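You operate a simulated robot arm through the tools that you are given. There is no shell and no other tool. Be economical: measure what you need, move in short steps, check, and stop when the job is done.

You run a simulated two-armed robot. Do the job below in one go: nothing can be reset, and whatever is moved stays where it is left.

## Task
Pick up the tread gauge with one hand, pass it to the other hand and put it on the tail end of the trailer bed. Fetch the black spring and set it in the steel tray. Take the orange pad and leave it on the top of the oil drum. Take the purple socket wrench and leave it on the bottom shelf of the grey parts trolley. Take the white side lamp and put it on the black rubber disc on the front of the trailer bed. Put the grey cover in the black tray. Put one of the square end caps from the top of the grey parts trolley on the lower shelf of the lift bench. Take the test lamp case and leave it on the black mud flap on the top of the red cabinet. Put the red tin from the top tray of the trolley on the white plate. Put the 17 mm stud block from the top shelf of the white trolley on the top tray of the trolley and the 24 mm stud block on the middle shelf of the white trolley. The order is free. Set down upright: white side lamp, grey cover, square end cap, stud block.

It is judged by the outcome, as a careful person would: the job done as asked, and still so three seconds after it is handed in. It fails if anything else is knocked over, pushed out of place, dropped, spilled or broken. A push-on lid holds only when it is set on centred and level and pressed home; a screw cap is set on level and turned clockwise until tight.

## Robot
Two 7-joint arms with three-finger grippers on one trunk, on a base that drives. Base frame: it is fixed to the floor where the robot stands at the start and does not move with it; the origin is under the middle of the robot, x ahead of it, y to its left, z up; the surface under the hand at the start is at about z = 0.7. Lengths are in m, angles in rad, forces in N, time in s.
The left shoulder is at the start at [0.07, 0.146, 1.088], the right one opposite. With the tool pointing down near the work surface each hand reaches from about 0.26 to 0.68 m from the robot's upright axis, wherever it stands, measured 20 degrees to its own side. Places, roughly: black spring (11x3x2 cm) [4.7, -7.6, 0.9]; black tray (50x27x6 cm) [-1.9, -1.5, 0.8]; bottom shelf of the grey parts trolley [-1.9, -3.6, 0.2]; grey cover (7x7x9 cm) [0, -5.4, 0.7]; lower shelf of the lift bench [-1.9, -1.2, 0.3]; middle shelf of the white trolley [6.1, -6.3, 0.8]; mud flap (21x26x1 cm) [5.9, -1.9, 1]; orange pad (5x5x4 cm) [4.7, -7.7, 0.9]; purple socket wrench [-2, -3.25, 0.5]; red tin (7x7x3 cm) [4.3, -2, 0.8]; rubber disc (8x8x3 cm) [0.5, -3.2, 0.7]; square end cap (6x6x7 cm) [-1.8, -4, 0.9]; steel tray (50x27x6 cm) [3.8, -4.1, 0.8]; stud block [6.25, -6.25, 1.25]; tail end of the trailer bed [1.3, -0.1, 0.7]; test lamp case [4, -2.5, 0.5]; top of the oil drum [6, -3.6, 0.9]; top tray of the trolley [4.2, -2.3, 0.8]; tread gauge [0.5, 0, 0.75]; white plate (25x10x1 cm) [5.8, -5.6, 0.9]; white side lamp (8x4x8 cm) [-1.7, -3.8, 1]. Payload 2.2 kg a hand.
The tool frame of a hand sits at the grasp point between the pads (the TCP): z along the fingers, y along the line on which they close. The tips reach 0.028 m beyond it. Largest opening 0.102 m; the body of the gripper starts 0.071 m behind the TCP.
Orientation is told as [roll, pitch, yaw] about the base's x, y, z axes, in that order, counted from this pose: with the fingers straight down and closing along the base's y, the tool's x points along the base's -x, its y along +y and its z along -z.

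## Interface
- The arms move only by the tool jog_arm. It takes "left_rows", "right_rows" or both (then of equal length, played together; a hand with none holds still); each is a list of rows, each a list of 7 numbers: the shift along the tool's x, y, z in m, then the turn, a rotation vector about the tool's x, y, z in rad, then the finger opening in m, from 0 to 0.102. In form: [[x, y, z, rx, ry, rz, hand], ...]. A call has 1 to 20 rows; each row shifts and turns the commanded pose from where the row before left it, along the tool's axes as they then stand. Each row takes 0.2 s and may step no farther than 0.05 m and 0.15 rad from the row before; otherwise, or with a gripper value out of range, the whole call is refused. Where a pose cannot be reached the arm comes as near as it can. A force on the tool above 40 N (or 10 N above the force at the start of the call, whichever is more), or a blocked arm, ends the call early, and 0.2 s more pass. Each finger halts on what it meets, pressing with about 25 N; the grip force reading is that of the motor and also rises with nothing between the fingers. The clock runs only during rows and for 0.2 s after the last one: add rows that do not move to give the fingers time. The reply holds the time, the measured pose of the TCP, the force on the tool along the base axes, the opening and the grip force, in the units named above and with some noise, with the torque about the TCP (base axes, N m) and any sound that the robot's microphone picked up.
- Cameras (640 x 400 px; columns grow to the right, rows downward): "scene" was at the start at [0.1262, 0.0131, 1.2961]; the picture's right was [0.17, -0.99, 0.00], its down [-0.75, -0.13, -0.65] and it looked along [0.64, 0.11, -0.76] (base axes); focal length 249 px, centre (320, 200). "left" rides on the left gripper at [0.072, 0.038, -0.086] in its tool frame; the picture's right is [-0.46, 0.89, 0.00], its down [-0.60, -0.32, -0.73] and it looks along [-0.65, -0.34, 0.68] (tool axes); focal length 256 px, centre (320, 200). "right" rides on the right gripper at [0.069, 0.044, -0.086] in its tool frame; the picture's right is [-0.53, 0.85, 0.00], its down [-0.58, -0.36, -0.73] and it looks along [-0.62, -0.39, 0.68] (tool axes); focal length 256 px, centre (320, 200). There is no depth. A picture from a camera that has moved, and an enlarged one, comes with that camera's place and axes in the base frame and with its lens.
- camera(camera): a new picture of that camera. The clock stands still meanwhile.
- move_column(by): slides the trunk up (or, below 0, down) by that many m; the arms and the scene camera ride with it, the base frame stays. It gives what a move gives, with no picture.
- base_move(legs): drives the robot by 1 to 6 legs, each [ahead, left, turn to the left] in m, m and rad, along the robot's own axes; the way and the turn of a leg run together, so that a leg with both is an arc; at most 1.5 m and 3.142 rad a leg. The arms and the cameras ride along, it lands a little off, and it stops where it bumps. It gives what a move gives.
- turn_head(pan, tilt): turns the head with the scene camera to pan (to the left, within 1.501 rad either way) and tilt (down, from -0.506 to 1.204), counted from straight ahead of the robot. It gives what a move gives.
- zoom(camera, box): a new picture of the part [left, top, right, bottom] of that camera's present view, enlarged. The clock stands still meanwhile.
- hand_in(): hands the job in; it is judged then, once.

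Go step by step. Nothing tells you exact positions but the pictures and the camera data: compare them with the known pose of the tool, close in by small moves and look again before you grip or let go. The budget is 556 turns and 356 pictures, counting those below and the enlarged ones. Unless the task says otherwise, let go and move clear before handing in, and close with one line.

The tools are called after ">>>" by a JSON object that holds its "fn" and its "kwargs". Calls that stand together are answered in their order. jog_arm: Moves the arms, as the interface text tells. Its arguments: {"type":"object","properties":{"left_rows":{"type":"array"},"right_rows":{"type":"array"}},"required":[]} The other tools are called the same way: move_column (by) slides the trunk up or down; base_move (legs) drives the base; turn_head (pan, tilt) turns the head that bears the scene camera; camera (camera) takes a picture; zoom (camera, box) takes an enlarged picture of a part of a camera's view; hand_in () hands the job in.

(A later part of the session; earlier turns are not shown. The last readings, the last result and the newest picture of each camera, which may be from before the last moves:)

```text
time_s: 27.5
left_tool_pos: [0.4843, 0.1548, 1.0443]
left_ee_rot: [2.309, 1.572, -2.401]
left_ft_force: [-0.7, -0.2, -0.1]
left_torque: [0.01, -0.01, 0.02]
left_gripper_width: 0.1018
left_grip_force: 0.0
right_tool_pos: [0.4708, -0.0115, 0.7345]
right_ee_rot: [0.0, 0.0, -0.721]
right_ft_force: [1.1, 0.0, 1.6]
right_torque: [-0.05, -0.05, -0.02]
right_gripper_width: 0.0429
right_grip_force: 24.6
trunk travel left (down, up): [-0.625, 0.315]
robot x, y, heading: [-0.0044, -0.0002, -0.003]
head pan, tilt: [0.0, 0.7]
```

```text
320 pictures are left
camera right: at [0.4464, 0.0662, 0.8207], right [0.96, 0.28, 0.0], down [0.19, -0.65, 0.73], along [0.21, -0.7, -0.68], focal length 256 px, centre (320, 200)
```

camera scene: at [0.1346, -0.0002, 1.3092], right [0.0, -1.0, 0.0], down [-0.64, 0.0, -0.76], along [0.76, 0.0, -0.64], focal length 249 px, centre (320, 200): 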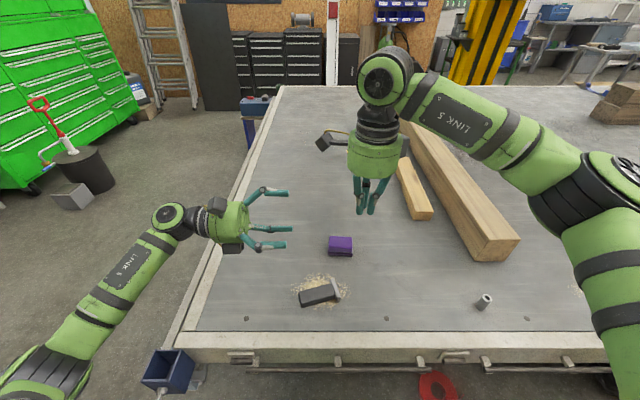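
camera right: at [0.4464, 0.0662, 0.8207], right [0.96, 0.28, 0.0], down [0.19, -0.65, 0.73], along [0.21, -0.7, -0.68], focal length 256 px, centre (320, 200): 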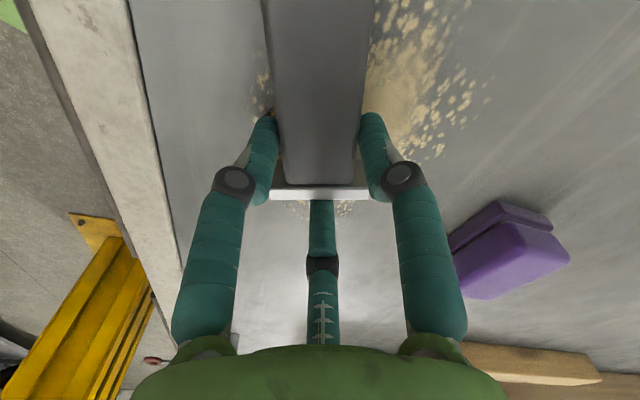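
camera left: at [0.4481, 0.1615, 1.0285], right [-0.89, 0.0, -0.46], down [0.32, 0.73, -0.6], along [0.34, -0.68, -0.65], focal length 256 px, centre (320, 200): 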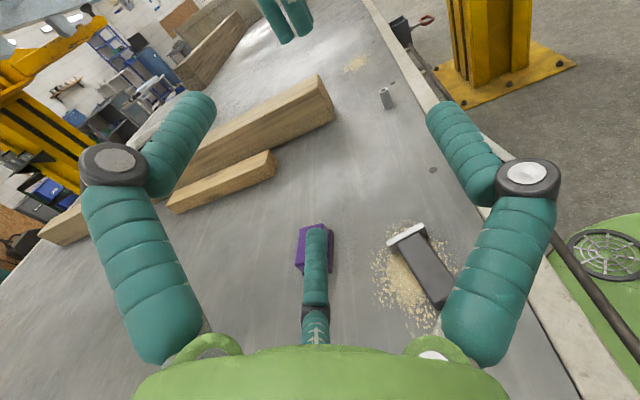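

>>> {"fn": "jog_arm", "kwargs": {"right_rows": [[0, 0, -0.02, 0, 0, 0, 0.01], [0, 0, -0.04, 0, 0, 0, 0.01], [0, 0, -0.04, 0, 0, 0, 0.01], [0, 0, -0.04, 0, 0, 0, 0.01], [0, 0, -0.04, 0, 0, 0, 0.01], [0, 0, -0.04, 0, 0, 0, 0.01], [0.03, -0.03, 0, 0, 0, 0, 0.01], [0, 0, 0, 0, 0, 0.1, 0.01], [0, 0, 0, 0, 0, 0.1, 0.01], [0, 0, 0, 0, 0, 0.08, 0.01], [0, 0, 0, 0, 0, 0, 0.01]]}}

>>> {"fn": "camera", "kwargs": {"camera": "right"}}

>>> {"fn": "camera", "kwargs": {"camera": "scene"}}

```text
time_s: 29.9
left_tool_pos: [0.4856, 0.1545, 1.0436]
left_ee_rot: [2.25, 1.57, -2.459]
left_ft_force: [0.1, -0.2, 0.0]
left_torque: [0.01, 0.04, -0.02]
left_gripper_width: 0.1021
left_grip_force: 0.0
right_tool_pos: [0.4277, -0.0138, 0.9533]
right_ee_rot: [0.0, 0.0, -1.002]
right_ft_force: [-0.3, 0.5, -1.9]
right_torque: [-0.03, 0.0, 0.01]
right_gripper_width: 0.0427
right_grip_force: 24.9
trunk travel left (down, up): [-0.625, 0.315]
robot x, y, heading: [0.0012, 0.0016, 0.004]
head pan, tilt: [0.0, 0.7]
```

```text
319 pictures are left
camera right: at [0.4278, 0.0676, 1.04], right [1.0, 0.01, 0.0], down [0.0, -0.68, 0.73], along [0.0, -0.73, -0.68], focal length 256 px, centre (320, 200)
```

right: 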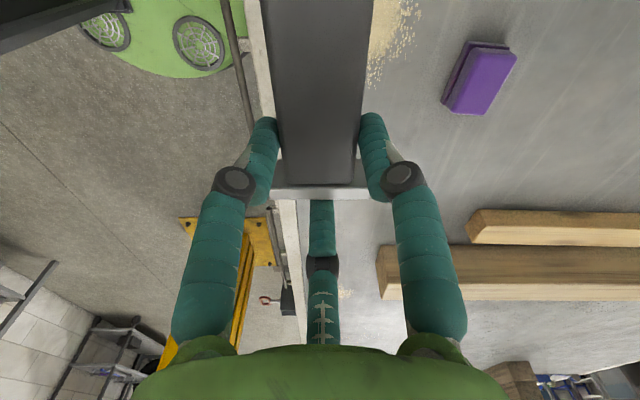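

```text
318 pictures are left
camera scene: at [0.135, -0.0001, 1.3091], right [0.0, -1.0, 0.0], down [-0.64, 0.0, -0.76], along [0.76, 0.0, -0.64], focal length 249 px, centre (320, 200)
```

scene: 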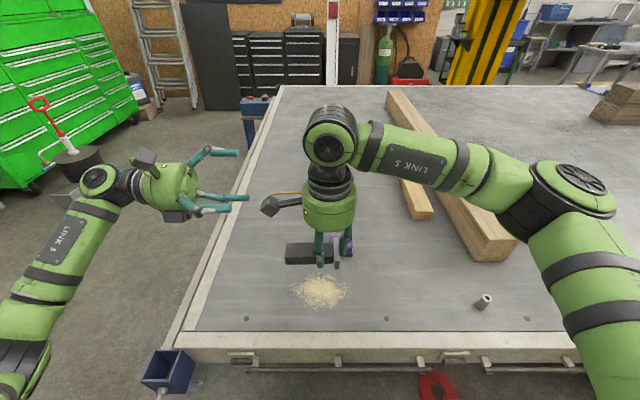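

>>> {"fn": "jog_arm", "kwargs": {"left_rows": [[-0.04, 0.019, 0, 0, 0, 0, 0.102], [-0.04, 0.019, 0, 0, 0, 0, 0.102], [-0.04, 0.019, 0, 0, 0, 0, 0.102], [0, 0, 0, 0, 0, -0.12, 0.102], [0, 0, 0, 0, 0, -0.12, 0.102], [0, 0, 0, 0, 0, -0.12, 0.102], [0, 0, 0, 0, 0, -0.117, 0.102], [0, 0, 0.04, 0, 0, 0, 0.102], [0, 0, 0, 0, 0, 0, 0.102]]}}

>>> {"fn": "camera", "kwargs": {"camera": "left"}}

>>> {"fn": "camera", "kwargs": {"camera": "scene"}}

```text
time_s: 31.9
left_tool_pos: [0.4283, 0.1135, 0.9243]
left_ee_rot: [1.574, 1.092, -3.139]
left_ft_force: [0.4, -0.1, -0.5]
left_torque: [0.01, 0.01, 0.01]
left_gripper_width: 0.102
left_grip_force: 0.1
right_tool_pos: [0.4278, -0.0128, 0.9547]
right_ee_rot: [0.0, -0.002, -1.001]
right_ft_force: [-0.4, 0.9, -2.6]
right_torque: [-0.02, 0.02, 0.03]
right_gripper_width: 0.0426
right_grip_force: 24.8
trunk travel left (down, up): [-0.625, 0.315]
robot x, y, heading: [-0.0016, 0.0003, 0.003]
head pan, tilt: [0.0, 0.7]
```

```text
317 pictures are left
camera left: at [0.4292, 0.2009, 1.0066], right [-1.0, 0.0, 0.0], down [0.0, 0.73, -0.68], along [0.0, -0.68, -0.73], focal length 256 px, centre (320, 200)
```

left: 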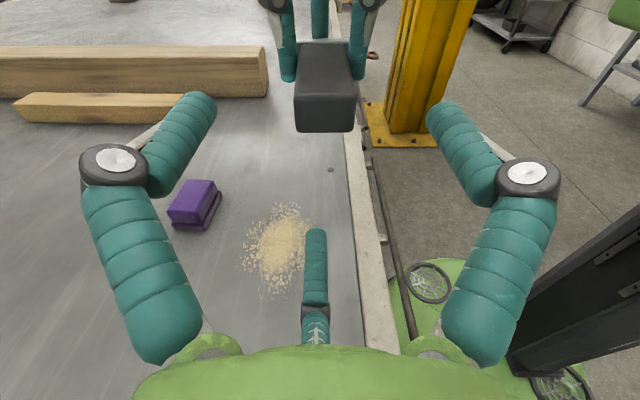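

```text
316 pictures are left
camera scene: at [0.1346, 0.0007, 1.3092], right [0.0, -1.0, 0.0], down [-0.64, 0.0, -0.76], along [0.76, 0.0, -0.64], focal length 249 px, centre (320, 200)
```

scene: 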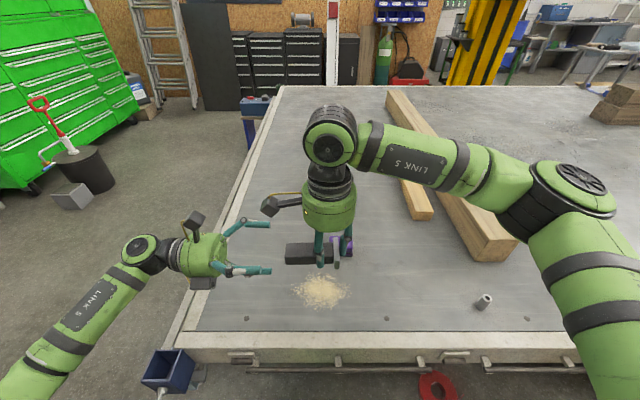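

>>> {"fn": "jog_arm", "kwargs": {"left_rows": [[0, 0, 0.03, 0, 0, 0, 0.102], [0, 0, 0.028, 0, 0, 0, 0.102], [0, 0, 0, 0, 0, 0, 0.102]]}}

>>> {"fn": "camera", "kwargs": {"camera": "left"}}

>>> {"fn": "zoom", "kwargs": {"camera": "scene", "box": [220, 180, 400, 292]}}

```text
time_s: 32.7
left_tool_pos: [0.429, 0.0559, 0.9258]
left_ee_rot: [1.572, 1.094, -3.14]
left_ft_force: [-0.8, -0.3, -0.4]
left_torque: [0.01, 0.02, 0.02]
left_gripper_width: 0.1022
left_grip_force: 0.0
right_tool_pos: [0.4291, -0.0131, 0.9544]
right_ee_rot: [0.0, -0.001, -1.0]
right_ft_force: [0.3, -0.1, -1.8]
right_torque: [-0.03, -0.02, -0.04]
right_gripper_width: 0.0426
right_grip_force: 24.7
trunk travel left (down, up): [-0.625, 0.315]
robot x, y, heading: [-0.0035, -0.0024, 0.0]
head pan, tilt: [0.0, 0.7]
```

```text
315 pictures are left
camera left: at [0.4286, 0.1424, 1.0072], right [-1.0, 0.0, -0.01], down [0.0, 0.73, -0.68], along [0.01, -0.68, -0.73], focal length 256 px, centre (320, 200)
```

left: 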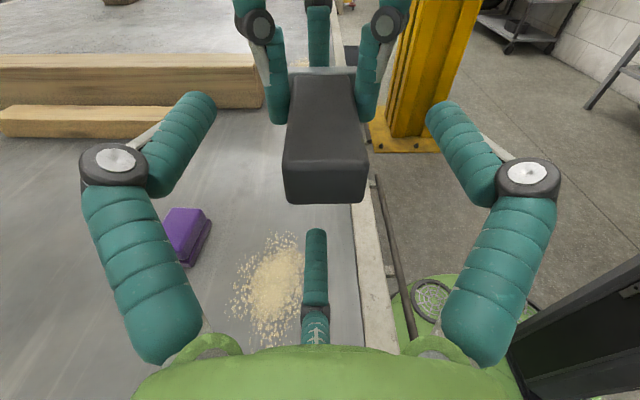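

```text
3.56 times, centred on (310, 236) of scene
camera zoom: at [0.1348, 0.0002, 1.3091], right [0.0, -1.0, 0.0], down [-0.64, 0.0, -0.76], along [0.76, 0.0, -0.64], focal length 884 px, centre (356, 72)
```

zoom: 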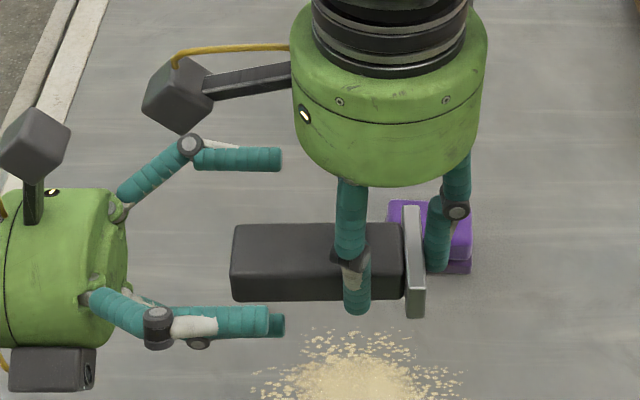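

>>> {"fn": "jog_arm", "kwargs": {"left_rows": [[0, 0, 0.006, 0, 0, 0, 0.08], [0, 0, 0, 0, 0, 0, 0.05], [0, 0, 0, 0, 0, 0, 0.03], [0, 0, 0, 0, 0, 0, 0.01], [0, 0, 0, 0, 0, 0, 0.01]]}}

>>> {"fn": "camera", "kwargs": {"camera": "left"}}

```text
time_s: 33.9
left_tool_pos: [0.4283, 0.0493, 0.925]
left_ee_rot: [1.572, 1.093, -3.139]
left_ft_force: [-4.9, 0.7, 2.5]
left_torque: [0.07, -0.03, -0.03]
left_gripper_width: 0.0426
left_grip_force: 24.6
right_tool_pos: [0.4284, -0.0145, 0.9547]
right_ee_rot: [0.002, 0.0, -1.003]
right_ft_force: [4.7, -0.6, -4.5]
right_torque: [-0.25, -0.13, -0.34]
right_gripper_width: 0.043
right_grip_force: 25.3
trunk travel left (down, up): [-0.625, 0.315]
robot x, y, heading: [0.003, -0.0024, -0.001]
head pan, tilt: [0.0, 0.7]
```

```text
313 pictures are left
camera left: at [0.4283, 0.1363, 1.0071], right [-1.0, 0.0, -0.01], down [0.0, 0.73, -0.68], along [0.0, -0.68, -0.73], focal length 256 px, centre (320, 200)
```

left: 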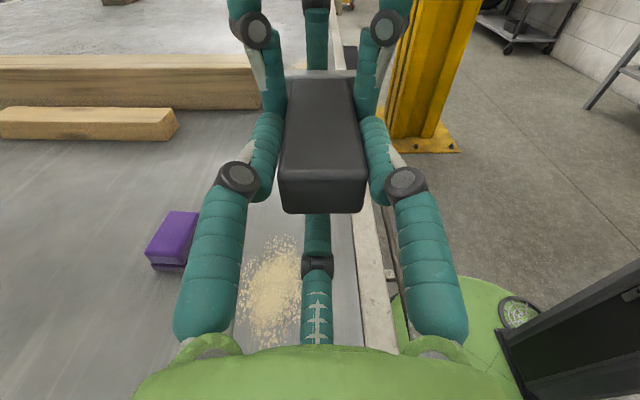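

Both hands hold it (0.043 each). Release the right and lift it away.

>>> {"fn": "jog_arm", "kwargs": {"right_rows": [[0, 0, 0, 0, 0, 0, 0.06], [0, 0, 0, 0, 0, 0, 0.102], [0, 0, 0, 0, 0, 0, 0.102], [0, 0, -0.03, 0, 0, 0, 0.102], [0, 0, -0.04, 0, 0, 0, 0.102], [0, 0, -0.04, 0, 0, 0, 0.102]]}}

>>> {"fn": "camera", "kwargs": {"camera": "left"}}

```text
time_s: 35.3
left_tool_pos: [0.428, 0.0507, 0.9258]
left_ee_rot: [1.573, 1.095, -3.141]
left_ft_force: [-0.8, 0.6, -0.5]
left_torque: [0.07, -0.03, -0.05]
left_gripper_width: 0.0424
left_grip_force: 24.8
right_tool_pos: [0.4275, -0.0131, 1.0655]
right_ee_rot: [0.001, 0.0, -1.001]
right_ft_force: [0.3, 0.3, 0.1]
right_torque: [-0.01, 0.01, -0.02]
right_gripper_width: 0.1022
right_grip_force: 0.1
trunk travel left (down, up): [-0.625, 0.315]
robot x, y, heading: [-0.0017, 0.0022, -0.001]
head pan, tilt: [0.0, 0.7]
```

```text
312 pictures are left
camera left: at [0.428, 0.1367, 1.0072], right [-1.0, 0.0, -0.01], down [0.0, 0.73, -0.68], along [0.01, -0.68, -0.73], focal length 256 px, centre (320, 200)
```

left: 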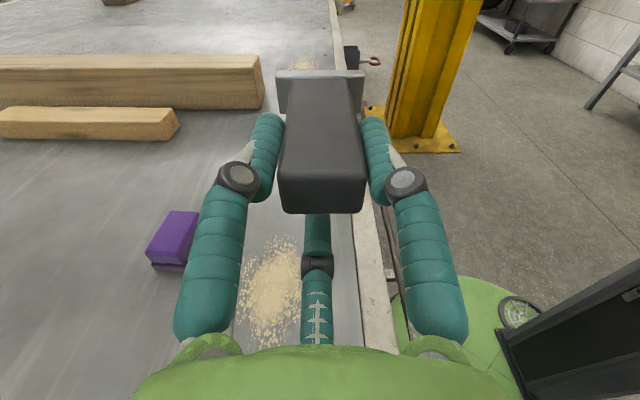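

Handover done; the left holds it alone. I'll lift and turn the left hand to point down (gauge upright, plate down), tuck both arms, and look at the way round the trailer tail.

>>> {"fn": "jog_arm", "kwargs": {"left_rows": [[0.036, 0.018, -0.03, 0, 0, 0, 0.01], [0.036, 0.018, -0.03, 0, 0, 0, 0.01], [0.036, 0.018, -0.03, 0, 0, 0, 0.01], [0, 0, 0, 0.0656, -0.127, 0, 0.01], [0, 0, 0, 0.0656, -0.127, 0, 0.01], [0, 0, 0, 0.0656, -0.127, 0, 0.01], [0, 0, 0, 0.0656, -0.127, 0, 0.01], [0, 0, 0, 0.0656, -0.127, 0, 0.01], [0, 0, 0, 0.0656, -0.127, 0, 0.01], [0, 0, 0, 0.0656, -0.127, 0, 0.01], [0, 0, 0, 0.0656, -0.127, 0, 0.01], [0, 0, 0, 0.0656, -0.127, 0, 0.01], [0, 0, 0, 0.0656, -0.127, 0, 0.01], [0, 0, 0, 0.0644, -0.1246, 0, 0.01], [0, 0, 0, 0, 0, 0, 0.01]]}}

>>> {"fn": "turn_head", "kwargs": {"pan": 0.9, "tilt": 0.6}}

>>> {"fn": "camera", "kwargs": {"camera": "scene"}}

>>> {"fn": "camera", "kwargs": {"camera": "left"}}

```text
refused: row 1 steps farther than a row can; nothing moved
```

```text
time_s: 36.5
left_tool_pos: [0.4282, 0.0499, 0.9259]
left_ee_rot: [1.572, 1.093, -3.139]
left_ft_force: [-1.0, 0.4, -0.1]
left_torque: [0.08, 0.0, -0.04]
left_gripper_width: 0.0426
left_grip_force: 25.3
right_tool_pos: [0.428, -0.014, 1.0638]
right_ee_rot: [0.0, 0.001, -1.0]
right_ft_force: [-0.4, -0.7, 0.3]
right_torque: [0.01, -0.02, 0.04]
right_gripper_width: 0.1018
right_grip_force: 0.0
trunk travel left (down, up): [-0.625, 0.315]
robot x, y, heading: [-0.0042, 0.0015, -0.002]
head pan, tilt: [0.901, 0.6]
```

```text
311 pictures are left
camera scene: at [0.1049, 0.069, 1.3177], right [0.78, -0.62, 0.0], down [-0.35, -0.44, -0.82], along [0.51, 0.65, -0.57], focal length 249 px, centre (320, 200)
```

scene: 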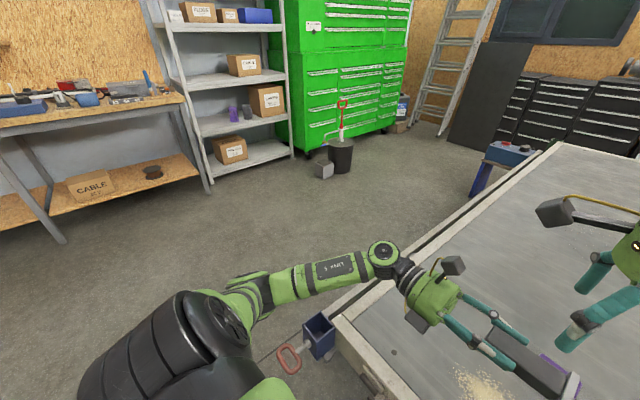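

```text
310 pictures are left
camera left: at [0.4286, 0.1364, 1.0069], right [-1.0, 0.0, -0.01], down [0.0, 0.73, -0.68], along [0.0, -0.68, -0.73], focal length 256 px, centre (320, 200)
```

left: 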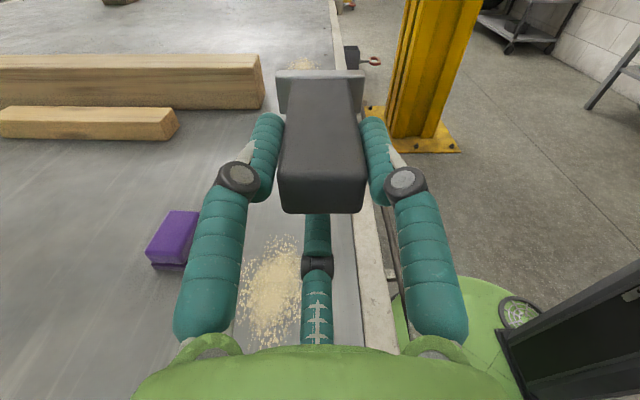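

>>> {"fn": "jog_arm", "kwargs": {"left_rows": [[0.03, 0.015, -0.03, 0, 0, 0, 0.01], [0.03, 0.015, -0.03, 0, 0, 0, 0.01], [0.03, 0.015, -0.03, 0, 0, 0, 0.01], [0.03, 0.015, -0.03, 0, 0, 0, 0.01], [0, 0, 0, 0.0656, -0.127, 0, 0.01], [0, 0, 0, 0.0656, -0.127, 0, 0.01], [0, 0, 0, 0.0656, -0.127, 0, 0.01], [0, 0, 0, 0.0656, -0.127, 0, 0.01], [0, 0, 0, 0.0656, -0.127, 0, 0.01], [0, 0, 0, 0.0656, -0.127, 0, 0.01], [0, 0, 0, 0.0656, -0.127, 0, 0.01], [0, 0, 0, 0.0656, -0.127, 0, 0.01], [0, 0, 0, 0.0656, -0.127, 0, 0.01], [0, 0, 0, 0.0656, -0.127, 0, 0.01], [0, 0, 0, 0.0644, -0.1246, 0, 0.01], [0, 0, 0, 0, 0, 0, 0.01]], "right_rows": [[0, -0.03, 0, 0, 0, -0.13, 0.102], [0, -0.03, 0, 0, 0, -0.13, 0.102], [0, -0.03, 0, 0, 0, -0.13, 0.102], [0, -0.03, 0, 0, 0, -0.13, 0.102], [0, -0.03, 0, 0, 0, -0.13, 0.102], [0, -0.03, 0, 0, 0, -0.13, 0.102], [0, 0, 0, 0, 0, -0.11, 0.102], [0, 0, 0, 0, 0, -0.11, 0.102], [0, 0, 0, 0, 0, 0, 0.102], [0, 0, 0, 0, 0, 0, 0.102], [0, 0, 0, 0, 0, 0, 0.102], [0, 0, 0, 0, 0, 0, 0.102], [0, 0, 0, 0, 0, 0, 0.102], [0, 0, 0, 0, 0, 0, 0.102], [0, 0, 0, 0, 0, 0, 0.102], [0, 0, 0, 0, 0, 0, 0.102]]}}

>>> {"fn": "camera", "kwargs": {"camera": "left"}}

```text
time_s: 39.9
left_tool_pos: [0.4312, 0.1707, 1.0579]
left_ee_rot: [0.003, -0.001, 2.049]
left_ft_force: [-1.0, -0.4, -2.8]
left_torque: [0.01, 0.0, -0.01]
left_gripper_width: 0.0425
left_grip_force: 25.0
right_tool_pos: [0.3195, -0.1498, 1.0645]
right_ee_rot: [0.0, 0.0, 0.0]
right_ft_force: [-0.2, -0.6, 0.2]
right_torque: [-0.03, 0.03, 0.01]
right_gripper_width: 0.1019
right_grip_force: 0.0
trunk travel left (down, up): [-0.625, 0.315]
robot x, y, heading: [0.0011, -0.0011, -0.0]
head pan, tilt: [0.901, 0.6]
```

```text
309 pictures are left
camera left: at [0.4308, 0.0898, 1.1452], right [-1.0, 0.01, 0.0], down [0.0, 0.68, 0.73], along [0.0, 0.73, -0.68], focal length 256 px, centre (320, 200)
```

left: 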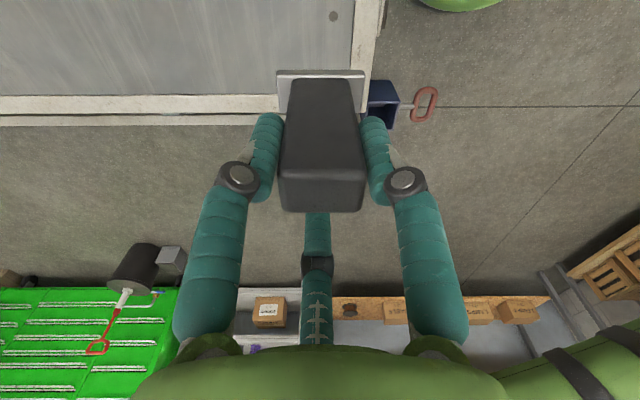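

Good. Now drive around the tail: back, left, forward, turn to face the bed.

>>> {"fn": "base_move", "kwargs": {"legs": [[-0.4, 0, 0], [0, 1.0, 0], [1.5, 0, 0], [0.15, 0, -1.571]]}}

>>> {"fn": "turn_head", "kwargs": {"pan": 0, "tilt": 0.7}}

>>> {"fn": "camera", "kwargs": {"camera": "scene"}}

```text
time_s: 58.0
left_tool_pos: [1.3463, 0.4528, 1.0592]
left_ee_rot: [0.002, 0.0, 0.46]
left_ft_force: [-0.8, -0.1, -1.6]
left_torque: [0.04, -0.01, 0.02]
left_gripper_width: 0.0424
left_grip_force: 25.5
right_tool_pos: [1.0263, 0.5712, 1.0655]
right_ee_rot: [-0.001, 0.0, -1.587]
right_ft_force: [0.2, -0.4, -0.6]
right_torque: [0.01, -0.01, 0.01]
right_gripper_width: 0.1019
right_grip_force: 0.0
trunk travel left (down, up): [-0.625, 0.315]
robot x, y, heading: [1.181, 0.8862, -1.588]
head pan, tilt: [0.901, 0.6]
```

```text
time_s: 59.2
left_tool_pos: [1.3461, 0.453, 1.0594]
left_ee_rot: [0.0, -0.001, 0.461]
left_ft_force: [-0.2, 0.3, -1.6]
left_torque: [0.0, -0.01, -0.01]
left_gripper_width: 0.0425
left_grip_force: 25.2
right_tool_pos: [1.0269, 0.5704, 1.0642]
right_ee_rot: [-0.001, 0.0, -1.588]
right_ft_force: [-0.1, -0.2, 0.5]
right_torque: [0.0, -0.01, -0.02]
right_gripper_width: 0.1021
right_grip_force: 0.0
trunk travel left (down, up): [-0.625, 0.315]
robot x, y, heading: [1.1814, 0.8851, -1.588]
head pan, tilt: [0.0, 0.7]
```

```text
308 pictures are left
camera scene: at [1.1803, 0.7506, 1.3091], right [-1.0, 0.02, 0.0], down [0.01, 0.64, -0.76], along [-0.01, -0.76, -0.64], focal length 249 px, centre (320, 200)
```

scene: 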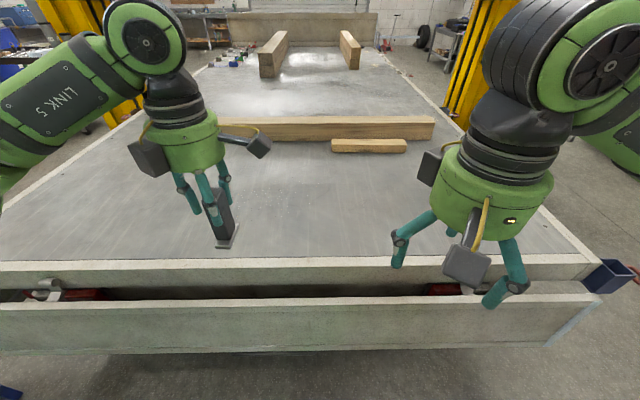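

>>> {"fn": "base_move", "kwargs": {"legs": [[0.12, 0, 0.0]]}}

>>> {"fn": "jog_arm", "kwargs": {"left_rows": [[-0.02, -0.04, 0, 0, 0, 0, 0.01], [0, 0, 0, 0, 0, 0, 0.01]]}}

```text
time_s: 60.4
left_tool_pos: [1.3443, 0.3349, 1.0594]
left_ee_rot: [0.0, 0.001, 0.46]
left_ft_force: [0.7, 0.1, -1.8]
left_torque: [-0.02, -0.01, -0.01]
left_gripper_width: 0.0427
left_grip_force: 25.1
right_tool_pos: [1.0248, 0.4531, 1.0649]
right_ee_rot: [0.001, -0.003, -1.59]
right_ft_force: [-0.2, 0.6, -0.3]
right_torque: [0.01, -0.01, 0.0]
right_gripper_width: 0.1022
right_grip_force: 0.1
trunk travel left (down, up): [-0.625, 0.315]
robot x, y, heading: [1.1785, 0.7659, -1.584]
head pan, tilt: [0.0, 0.7]
```

```text
time_s: 61.0
left_tool_pos: [1.3799, 0.3054, 1.0585]
left_ee_rot: [0.001, -0.001, 0.46]
left_ft_force: [-0.5, -0.7, -1.4]
left_torque: [-0.01, -0.01, 0.0]
left_gripper_width: 0.0427
left_grip_force: 25.1
right_tool_pos: [1.0239, 0.4517, 1.0644]
right_ee_rot: [-0.002, 0.0, -1.588]
right_ft_force: [0.9, 0.1, 0.4]
right_torque: [0.02, -0.01, 0.01]
right_gripper_width: 0.1022
right_grip_force: 0.1
trunk travel left (down, up): [-0.625, 0.315]
robot x, y, heading: [1.1769, 0.7726, -1.589]
head pan, tilt: [0.0, 0.7]
```

>>> {"fn": "jog_arm", "kwargs": {"left_rows": [[0.0228, -0.0348, 0, 0, 0, 0, 0.01], [0.0228, -0.0348, 0, 0, 0, 0, 0.01], [0.0228, -0.0348, 0, 0, 0, 0, 0.01], [0.0228, -0.0348, 0, 0, 0, 0, 0.01], [0, 0, 0.04, 0, 0, 0, 0.01], [0, 0, 0.04, 0, 0, 0, 0.01], [0, 0, 0.04, 0, 0, 0, 0.01], [0, 0, 0.04, 0, 0, 0, 0.01], [0, 0, 0.04, 0, 0, 0, 0.01], [0, 0, 0.04, 0, 0, 0, 0.01], [0, 0, 0, 0, 0, 0, 0.01]]}}

>>> {"fn": "camera", "kwargs": {"camera": "left"}}

>>> {"fn": "camera", "kwargs": {"camera": "scene"}}

```text
time_s: 63.4
left_tool_pos: [1.3588, 0.1423, 0.8185]
left_ee_rot: [-0.001, 0.001, 0.46]
left_ft_force: [-0.9, -0.4, -2.2]
left_torque: [-0.01, -0.03, 0.0]
left_gripper_width: 0.0427
left_grip_force: 24.8
right_tool_pos: [1.0243, 0.4523, 1.0647]
right_ee_rot: [0.0, -0.001, -1.588]
right_ft_force: [-0.1, 0.3, 0.7]
right_torque: [-0.05, -0.01, -0.01]
right_gripper_width: 0.1022
right_grip_force: 0.0
trunk travel left (down, up): [-0.625, 0.315]
robot x, y, heading: [1.1809, 0.7636, -1.589]
head pan, tilt: [0.0, 0.7]
```

```text
307 pictures are left
camera left: at [1.2776, 0.1443, 0.9047], right [0.02, 1.0, 0.0], down [0.68, -0.02, 0.73], along [0.73, -0.02, -0.68], focal length 256 px, centre (320, 200)
```

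left: 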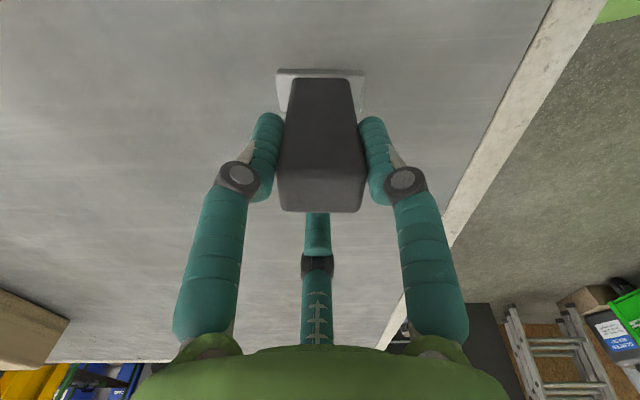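

```text
306 pictures are left
camera scene: at [1.1781, 0.632, 1.3092], right [-1.0, 0.02, 0.0], down [0.01, 0.64, -0.77], along [-0.01, -0.76, -0.64], focal length 249 px, centre (320, 200)
```

scene: 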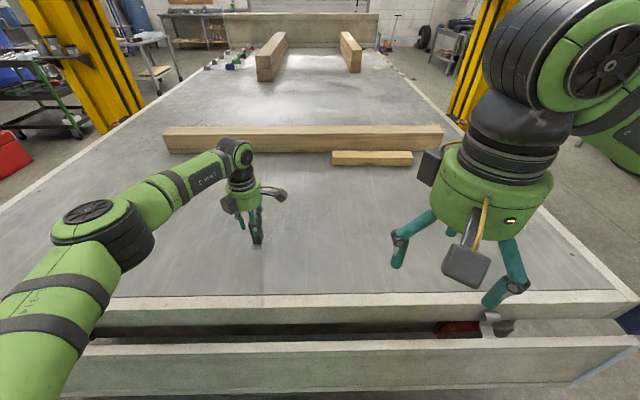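

>>> {"fn": "base_move", "kwargs": {"legs": [[0.06, 0, 0.0]]}}

>>> {"fn": "jog_arm", "kwargs": {"left_rows": [[0, 0, 0.015, 0, 0, 0, 0.01], [0, 0, 0.01, 0, 0, 0, 0.01], [0, 0, 0, 0, 0, 0, 0.01]]}}

```text
time_s: 64.4
left_tool_pos: [1.3566, 0.082, 0.8186]
left_ee_rot: [0.0, 0.0, 0.459]
left_ft_force: [-1.0, -0.8, -1.7]
left_torque: [0.01, -0.01, 0.01]
left_gripper_width: 0.0426
left_grip_force: 24.9
right_tool_pos: [1.0241, 0.3929, 1.0655]
right_ee_rot: [0.001, -0.002, -1.586]
right_ft_force: [-0.6, -0.2, 0.4]
right_torque: [0.02, -0.05, 0.0]
right_gripper_width: 0.1018
right_grip_force: 0.0
trunk travel left (down, up): [-0.625, 0.315]
robot x, y, heading: [1.181, 0.7051, -1.59]
head pan, tilt: [0.0, 0.7]
```

```text
time_s: 65.2
left_tool_pos: [1.357, 0.0826, 0.7935]
left_ee_rot: [0.001, 0.001, 0.459]
left_ft_force: [0.1, 1.0, -2.1]
left_torque: [-0.02, -0.05, 0.01]
left_gripper_width: 0.0425
left_grip_force: 25.2
right_tool_pos: [1.023, 0.392, 1.0655]
right_ee_rot: [0.0, -0.001, -1.589]
right_ft_force: [0.1, -0.4, 0.1]
right_torque: [-0.04, -0.01, 0.02]
right_gripper_width: 0.1019
right_grip_force: 0.1
trunk travel left (down, up): [-0.625, 0.315]
robot x, y, heading: [1.18, 0.7048, -1.589]
head pan, tilt: [0.0, 0.7]
```

>>> {"fn": "jog_arm", "kwargs": {"left_rows": [[0, 0, 0.006, 0, 0, 0, 0.01], [0, 0, 0, 0, 0, 0, 0.01]]}}

>>> {"fn": "jog_arm", "kwargs": {"left_rows": [[0, 0, 0.005, 0, 0, 0, 0.01], [0, 0, 0, 0, 0, 0, 0.01]]}}

>>> {"fn": "zoom", "kwargs": {"camera": "left", "box": [220, 40, 420, 165]}}

```text
time_s: 65.8
left_tool_pos: [1.3582, 0.0823, 0.7878]
left_ee_rot: [-0.001, 0.001, 0.461]
left_ft_force: [1.2, 0.2, -1.3]
left_torque: [-0.01, -0.06, 0.02]
left_gripper_width: 0.0426
left_grip_force: 25.4
right_tool_pos: [1.0226, 0.3941, 1.065]
right_ee_rot: [0.0, -0.001, -1.588]
right_ft_force: [0.2, -0.6, 0.3]
right_torque: [-0.03, -0.03, 0.04]
right_gripper_width: 0.1021
right_grip_force: 0.1
trunk travel left (down, up): [-0.625, 0.315]
robot x, y, heading: [1.1788, 0.7068, -1.59]
head pan, tilt: [0.0, 0.7]
```

```text
time_s: 66.4
left_tool_pos: [1.3575, 0.0823, 0.7861]
left_ee_rot: [-0.003, 0.002, 0.462]
left_ft_force: [0.7, -1.5, 11.6]
left_torque: [0.11, -0.22, 0.01]
left_gripper_width: 0.0423
left_grip_force: 25.4
right_tool_pos: [1.0226, 0.3936, 1.0653]
right_ee_rot: [0.0, 0.0, -1.588]
right_ft_force: [0.4, 0.9, -0.7]
right_torque: [0.01, -0.03, 0.02]
right_gripper_width: 0.1021
right_grip_force: 0.1
trunk travel left (down, up): [-0.625, 0.315]
robot x, y, heading: [1.1771, 0.7053, -1.59]
head pan, tilt: [0.0, 0.7]
```

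```text
3.20 times, centred on (320, 102) of left
camera zoom: at [1.2761, 0.0848, 0.8721], right [0.02, 1.0, 0.0], down [0.68, -0.01, 0.73], along [0.73, -0.02, -0.68], focal length 819 px, centre (320, 512)
```

zoom: 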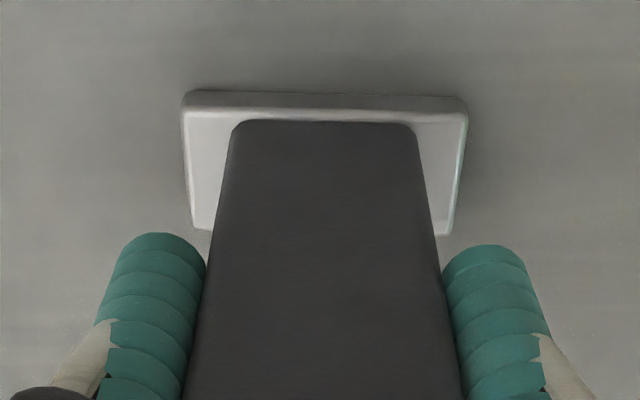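

Contact (11 N). Ease up slightly, open slowly, and lift clear.

>>> {"fn": "jog_arm", "kwargs": {"left_rows": [[0, 0, -0.003, 0, 0, 0, 0.01], [0, 0, 0, 0, 0, 0, 0.05], [0, 0, 0, 0, 0, 0, 0.07], [0, 0, 0, 0, 0, 0, 0.102], [0, 0, 0, 0, 0, 0, 0.102], [0, 0, -0.04, 0, 0, 0, 0.102], [0, 0, -0.04, 0, 0, 0, 0.102], [0, 0, -0.04, 0, 0, 0, 0.102], [0, 0, -0.04, 0, 0, 0, 0.102], [0, 0, -0.04, 0, 0, 0, 0.102], [0, 0, -0.04, 0, 0, 0, 0.102]]}}

>>> {"fn": "camera", "kwargs": {"camera": "scene"}}

```text
time_s: 68.8
left_tool_pos: [1.3561, 0.0845, 1.0271]
left_ee_rot: [-0.001, 0.0, 0.458]
left_ft_force: [0.1, 0.0, 0.1]
left_torque: [-0.02, 0.03, 0.02]
left_gripper_width: 0.102
left_grip_force: 0.0
right_tool_pos: [1.022, 0.393, 1.0657]
right_ee_rot: [0.001, -0.002, -1.588]
right_ft_force: [0.1, 0.4, 0.3]
right_torque: [-0.03, 0.0, -0.03]
right_gripper_width: 0.1025
right_grip_force: 0.1
trunk travel left (down, up): [-0.625, 0.315]
robot x, y, heading: [1.1815, 0.7103, -1.587]
head pan, tilt: [0.0, 0.7]
```

```text
304 pictures are left
camera scene: at [1.1761, 0.5734, 1.3092], right [-1.0, 0.02, 0.0], down [0.01, 0.64, -0.77], along [-0.01, -0.77, -0.64], focal length 249 px, centre (320, 200)
```

scene: 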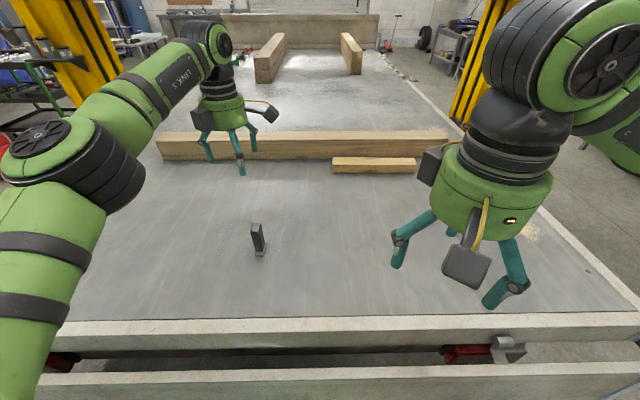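

Gauge stands upright on the tail end. Next, tuck the left arm and drive round to the lift bench / grey trolley side, looking on the way.

>>> {"fn": "jog_arm", "kwargs": {"left_rows": [[-0.02, 0.04, 0, 0, 0, 0, 0.102], [-0.02, 0.04, 0, 0, 0, 0, 0.102], [-0.02, 0.04, 0, 0, 0, 0, 0.102], [-0.02, 0.04, 0, 0, 0, 0, 0.102], [-0.02, 0.04, 0, 0, 0, 0, 0.102], [-0.02, 0.04, 0, 0, 0, 0, 0.102], [0, 0, 0, 0, 0, 0.14, 0.102], [0, 0, 0, 0, 0, 0.14, 0.102], [0, 0, 0, 0, 0, 0.14, 0.102], [0, 0, 0, 0, 0, 0.14, 0.102], [0, 0, 0, 0, 0, 0.14, 0.102], [0, 0, 0, 0, 0, 0.14, 0.102], [0, 0, 0, 0, 0, 0.14, 0.102], [0, 0, 0, 0, 0, 0.14, 0.102], [0, 0, 0, 0, 0, 0.14, 0.102], [0, 0, 0, 0, 0, 0.14, 0.102], [0, 0, 0, 0, 0, 0.14, 0.102], [0, 0, 0, 0, 0, 0.14, 0.102], [0, 0, 0, 0, 0, 0.14, 0.102], [0, 0, 0, 0, 0, 0.14, 0.102]]}}

>>> {"fn": "base_move", "kwargs": {"legs": [[-0.35, 0, 0], [0, -1.5, 0], [0, -0.6, 0]]}}

>>> {"fn": "turn_head", "kwargs": {"pan": 0, "tilt": 0.35}}

>>> {"fn": "camera", "kwargs": {"camera": "scene"}}

>>> {"fn": "turn_head", "kwargs": {"pan": -0.9, "tilt": 0.35}}

>>> {"fn": "camera", "kwargs": {"camera": "scene"}}

```text
time_s: 73.0
left_tool_pos: [1.3582, 0.3505, 1.0258]
left_ee_rot: [-0.002, -0.001, -1.503]
left_ft_force: [0.2, -0.4, 0.9]
left_torque: [-0.02, 0.02, 0.03]
left_gripper_width: 0.1019
left_grip_force: 0.1
right_tool_pos: [1.0231, 0.3923, 1.064]
right_ee_rot: [0.0, -0.001, -1.587]
right_ft_force: [0.2, 0.0, -0.6]
right_torque: [0.0, 0.0, 0.02]
right_gripper_width: 0.102
right_grip_force: 0.1
trunk travel left (down, up): [-0.625, 0.315]
robot x, y, heading: [1.1809, 0.708, -1.59]
head pan, tilt: [0.0, 0.7]
```

```text
time_s: 85.2
left_tool_pos: [-0.7247, 0.7272, 1.0261]
left_ee_rot: [-0.004, 0.0, -1.497]
left_ft_force: [-0.1, -0.4, 0.1]
left_torque: [0.02, 0.02, -0.01]
left_gripper_width: 0.1018
left_grip_force: 0.0
right_tool_pos: [-1.061, 0.7677, 1.0645]
right_ee_rot: [-0.001, -0.002, -1.588]
right_ft_force: [-0.5, 0.8, -0.1]
right_torque: [0.01, 0.01, 0.0]
right_gripper_width: 0.1019
right_grip_force: 0.1
trunk travel left (down, up): [-0.625, 0.315]
robot x, y, heading: [-0.9019, 1.0796, -1.582]
head pan, tilt: [0.0, 0.7]
```

```text
time_s: 86.1
left_tool_pos: [-0.724, 0.7266, 1.0265]
left_ee_rot: [-0.003, 0.001, -1.497]
left_ft_force: [0.5, -0.1, -0.4]
left_torque: [0.01, 0.0, 0.04]
left_gripper_width: 0.102
left_grip_force: 0.0
right_tool_pos: [-1.06, 0.7684, 1.0647]
right_ee_rot: [0.0, 0.0, -1.585]
right_ft_force: [0.2, -0.4, 1.0]
right_torque: [0.03, 0.02, -0.01]
right_gripper_width: 0.1022
right_grip_force: 0.1
trunk travel left (down, up): [-0.625, 0.315]
robot x, y, heading: [-0.9068, 1.0847, -1.587]
head pan, tilt: [0.0, 0.351]
```

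```text
303 pictures are left
camera scene: at [-0.907, 0.9398, 1.3405], right [-1.0, 0.01, 0.0], down [0.01, 0.34, -0.94], along [-0.01, -0.94, -0.34], focal length 249 px, centre (320, 200)
```

scene: 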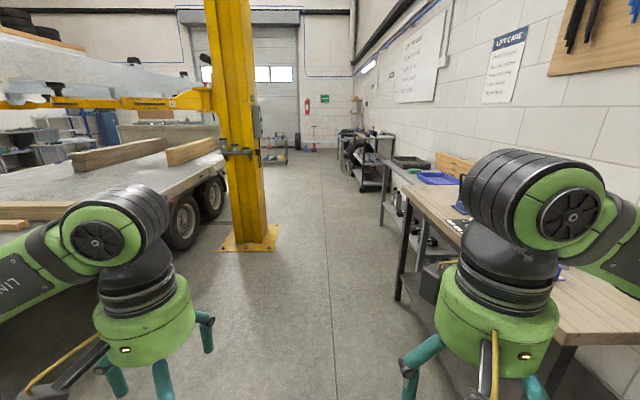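

```text
time_s: 87.3
left_tool_pos: [-0.7248, 0.7263, 1.0259]
left_ee_rot: [-0.001, 0.001, -1.498]
left_ft_force: [0.3, 1.1, 0.4]
left_torque: [0.0, -0.01, -0.02]
left_gripper_width: 0.1022
left_grip_force: 0.0
right_tool_pos: [-1.0607, 0.7684, 1.0647]
right_ee_rot: [0.001, -0.001, -1.586]
right_ft_force: [0.3, 0.5, 0.7]
right_torque: [0.01, 0.0, 0.01]
right_gripper_width: 0.1019
right_grip_force: 0.0
trunk travel left (down, up): [-0.625, 0.315]
robot x, y, heading: [-0.9057, 1.0781, -1.589]
head pan, tilt: [-0.901, 0.351]
```

```text
302 pictures are left
camera scene: at [-0.9795, 0.9761, 1.3405], right [-0.61, 0.79, 0.0], down [0.27, 0.21, -0.94], along [-0.74, -0.57, -0.34], focal length 249 px, centre (320, 200)
```

scene: 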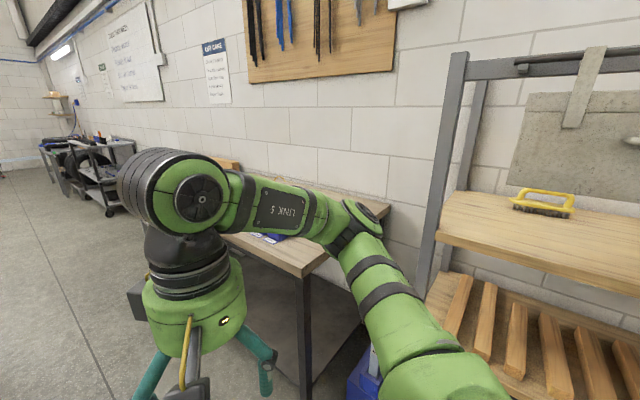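

>>> {"fn": "base_move", "kwargs": {"legs": [[1.5, -0.06, 0], [0.9, 0, 0]]}}

>>> {"fn": "camera", "kwargs": {"camera": "scene"}}

>>> {"fn": "turn_head", "kwargs": {"pan": -0.2, "tilt": 0.35}}

>>> {"fn": "camera", "kwargs": {"camera": "scene"}}

```text
refused: leg 1 is longer than a leg can be; nothing moved
```

```text
301 pictures are left
camera scene: at [-0.9795, 0.9761, 1.3405], right [-0.61, 0.79, 0.0], down [0.27, 0.21, -0.94], along [-0.74, -0.57, -0.34], focal length 249 px, centre (320, 200)
```

scene: 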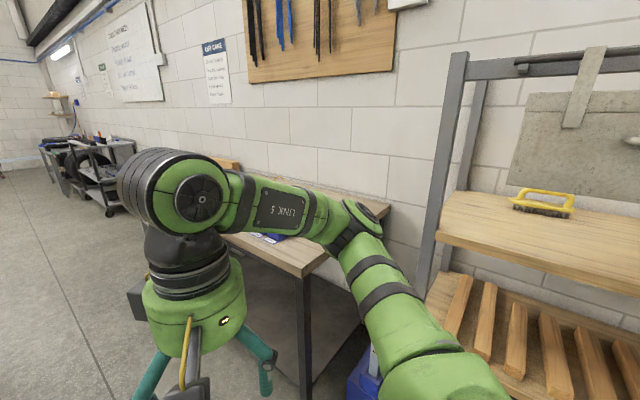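

```text
time_s: 88.3
left_tool_pos: [-0.7247, 0.727, 1.0267]
left_ee_rot: [-0.002, 0.001, -1.497]
left_ft_force: [0.5, -0.4, 0.4]
left_torque: [0.0, 0.0, 0.03]
left_gripper_width: 0.1019
left_grip_force: 0.0
right_tool_pos: [-1.0606, 0.7699, 1.065]
right_ee_rot: [0.0, 0.0, -1.587]
right_ft_force: [-0.3, 0.7, -0.4]
right_torque: [0.04, 0.0, 0.0]
right_gripper_width: 0.102
right_grip_force: 0.0
trunk travel left (down, up): [-0.625, 0.315]
robot x, y, heading: [-0.9072, 1.087, -1.587]
head pan, tilt: [-0.201, 0.351]
```

```text
300 pictures are left
camera scene: at [-0.9257, 0.942, 1.3405], right [-0.98, 0.21, 0.0], down [0.07, 0.34, -0.94], along [-0.2, -0.92, -0.34], focal length 249 px, centre (320, 200)
```

scene: 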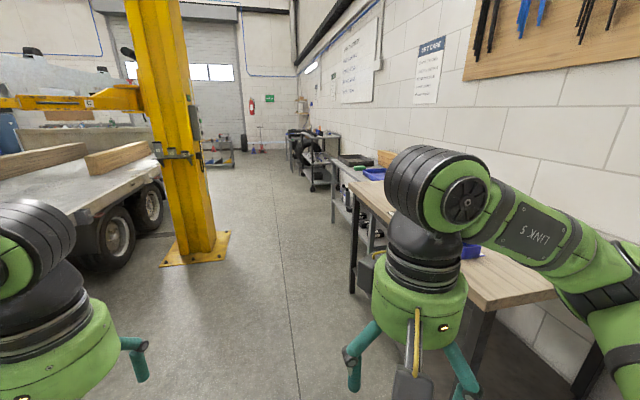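

>>> {"fn": "base_move", "kwargs": {"legs": [[1.45, 0, 0], [1.0, 0, 0]]}}

>>> {"fn": "turn_head", "kwargs": {"pan": -0.5, "tilt": 0.5}}

>>> {"fn": "camera", "kwargs": {"camera": "scene"}}

```text
time_s: 100.3
left_tool_pos: [-0.7637, -1.7181, 1.0255]
left_ee_rot: [-0.003, -0.001, -1.5]
left_ft_force: [-0.8, -0.9, 0.1]
left_torque: [0.0, 0.02, 0.01]
left_gripper_width: 0.1024
left_grip_force: 0.2
right_tool_pos: [-1.099, -1.6751, 1.0656]
right_ee_rot: [0.001, -0.002, -1.591]
right_ft_force: [-0.1, -0.6, -0.3]
right_torque: [-0.04, 0.02, 0.02]
right_gripper_width: 0.1022
right_grip_force: 0.1
trunk travel left (down, up): [-0.625, 0.315]
robot x, y, heading: [-0.942, -1.3585, -1.589]
head pan, tilt: [-0.201, 0.351]
```

```text
time_s: 101.1
left_tool_pos: [-0.764, -1.7182, 1.026]
left_ee_rot: [-0.001, 0.0, -1.502]
left_ft_force: [0.1, -0.3, -0.1]
left_torque: [-0.01, -0.01, -0.01]
left_gripper_width: 0.102
left_grip_force: 0.0
right_tool_pos: [-1.0988, -1.676, 1.0648]
right_ee_rot: [-0.002, 0.0, -1.59]
right_ft_force: [0.1, 0.5, 0.1]
right_torque: [0.01, 0.01, -0.03]
right_gripper_width: 0.1021
right_grip_force: 0.0
trunk travel left (down, up): [-0.625, 0.315]
robot x, y, heading: [-0.9423, -1.3622, -1.588]
head pan, tilt: [-0.499, 0.499]
```

```text
299 pictures are left
camera scene: at [-0.9886, -1.4901, 1.3269], right [-0.87, 0.49, 0.0], down [0.24, 0.42, -0.88], along [-0.43, -0.76, -0.48], focal length 249 px, centre (320, 200)
```

scene: 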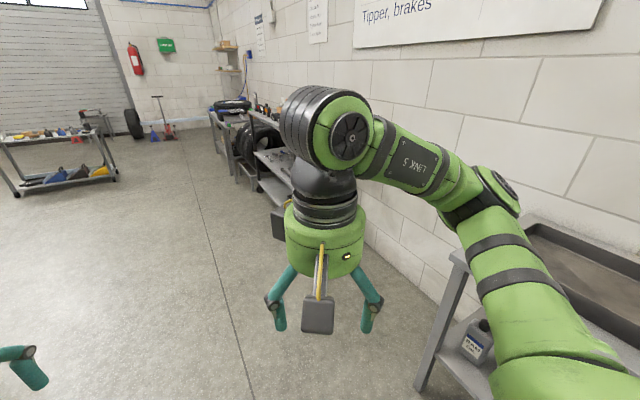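

>>> {"fn": "turn_head", "kwargs": {"pan": -1.45, "tilt": 0.65}}

>>> {"fn": "camera", "kwargs": {"camera": "scene"}}

>>> {"fn": "base_move", "kwargs": {"legs": [[1.2, 0, 0], [0.9, 0, 0]]}}

>>> {"fn": "turn_head", "kwargs": {"pan": -1.3, "tilt": 0.55}}

>>> {"fn": "camera", "kwargs": {"camera": "scene"}}

```text
time_s: 102.3
left_tool_pos: [-0.7635, -1.7179, 1.0255]
left_ee_rot: [-0.002, 0.0, -1.5]
left_ft_force: [0.3, 0.7, -0.2]
left_torque: [0.01, 0.03, 0.0]
left_gripper_width: 0.1019
left_grip_force: 0.1
right_tool_pos: [-1.0991, -1.675, 1.0663]
right_ee_rot: [0.0, 0.001, -1.589]
right_ft_force: [-0.4, 0.7, 0.0]
right_torque: [0.02, 0.0, -0.05]
right_gripper_width: 0.1019
right_grip_force: 0.0
trunk travel left (down, up): [-0.625, 0.315]
robot x, y, heading: [-0.941, -1.3612, -1.592]
head pan, tilt: [-1.45, 0.649]
```

```text
298 pictures are left
camera scene: at [-1.0301, -1.4199, 1.3135], right [-0.1, 0.99, 0.0], down [0.6, 0.06, -0.8], along [-0.79, -0.08, -0.6], focal length 249 px, centre (320, 200)
```

scene: 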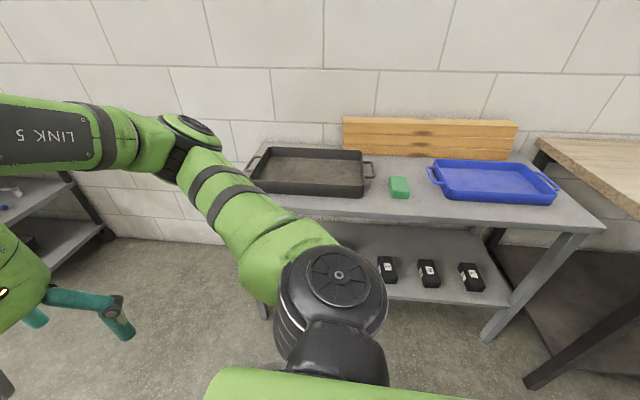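

```text
time_s: 112.8
left_tool_pos: [-0.8204, -3.8281, 1.0266]
left_ee_rot: [-0.001, 0.0, -1.513]
left_ft_force: [-0.3, -0.5, 0.9]
left_torque: [-0.02, 0.01, -0.01]
left_gripper_width: 0.1018
left_grip_force: 0.0
right_tool_pos: [-1.1554, -3.7809, 1.0642]
right_ee_rot: [0.0, -0.001, -1.601]
right_ft_force: [-1.1, 0.2, 0.2]
right_torque: [0.03, -0.02, -0.01]
right_gripper_width: 0.1019
right_grip_force: 0.1
trunk travel left (down, up): [-0.625, 0.315]
robot x, y, heading: [-0.999, -3.4683, -1.602]
head pan, tilt: [-1.45, 0.649]
```

```text
time_s: 113.5
left_tool_pos: [-0.8208, -3.8284, 1.0266]
left_ee_rot: [-0.002, 0.001, -1.511]
left_ft_force: [0.2, -0.1, 0.1]
left_torque: [0.02, 0.03, 0.01]
left_gripper_width: 0.1021
left_grip_force: 0.1
right_tool_pos: [-1.1555, -3.7808, 1.064]
right_ee_rot: [0.0, 0.001, -1.6]
right_ft_force: [0.4, -0.7, 0.4]
right_torque: [0.0, -0.03, 0.0]
right_gripper_width: 0.102
right_grip_force: 0.1
trunk travel left (down, up): [-0.625, 0.315]
robot x, y, heading: [-0.9971, -3.4641, -1.6]
head pan, tilt: [-1.3, 0.55]
```

```text
297 pictures are left
camera scene: at [-1.0844, -3.541, 1.3222], right [-0.24, 0.97, 0.0], down [0.51, 0.12, -0.85], along [-0.83, -0.2, -0.52], focal length 249 px, centre (320, 200)
```

scene: 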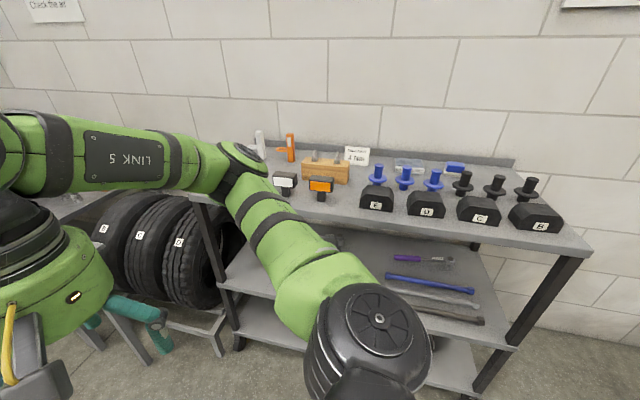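

I see the grey parts trolley: lamps and caps on top, bars and the purple wrench on the middle shelf. I'll turn to face it.

>>> {"fn": "base_move", "kwargs": {"legs": [[0, 0, -1.54]]}}

>>> {"fn": "turn_head", "kwargs": {"pan": 0, "tilt": 0.55}}

>>> {"fn": "camera", "kwargs": {"camera": "scene"}}

```text
time_s: 117.6
left_tool_pos: [-1.3471, -3.6557, 1.0267]
left_ee_rot: [0.0, -0.001, -3.048]
left_ft_force: [0.1, -0.2, -0.1]
left_torque: [-0.03, 0.0, 0.01]
left_gripper_width: 0.1022
left_grip_force: 0.1
right_tool_pos: [-1.3133, -3.3212, 1.0652]
right_ee_rot: [0.001, -0.001, -3.135]
right_ft_force: [-0.1, -0.1, 0.9]
right_torque: [0.0, 0.0, 0.01]
right_gripper_width: 0.1021
right_grip_force: 0.1
trunk travel left (down, up): [-0.625, 0.315]
robot x, y, heading: [-0.9958, -3.4683, -3.132]
head pan, tilt: [-1.3, 0.55]
```

```text
time_s: 119.1
left_tool_pos: [-1.3482, -3.656, 1.0262]
left_ee_rot: [-0.003, 0.002, -3.048]
left_ft_force: [-0.3, 0.4, 0.1]
left_torque: [-0.02, 0.02, -0.01]
left_gripper_width: 0.1021
left_grip_force: 0.0
right_tool_pos: [-1.3137, -3.3184, 1.0647]
right_ee_rot: [0.001, -0.002, -3.135]
right_ft_force: [0.4, -0.2, 0.0]
right_torque: [0.0, -0.01, 0.02]
right_gripper_width: 0.1017
right_grip_force: 0.1
trunk travel left (down, up): [-0.625, 0.315]
robot x, y, heading: [-0.9913, -3.4663, -3.135]
head pan, tilt: [0.0, 0.55]
```

```text
296 pictures are left
camera scene: at [-1.1355, -3.4703, 1.3223], right [-0.01, 1.0, 0.0], down [0.52, 0.0, -0.85], along [-0.85, 0.0, -0.52], focal length 249 px, centre (320, 200)
```

scene: 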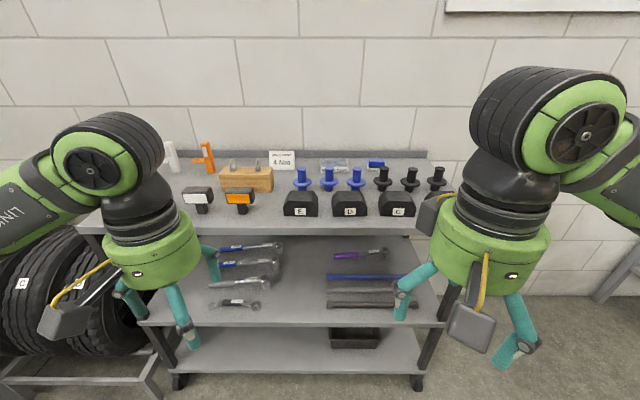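

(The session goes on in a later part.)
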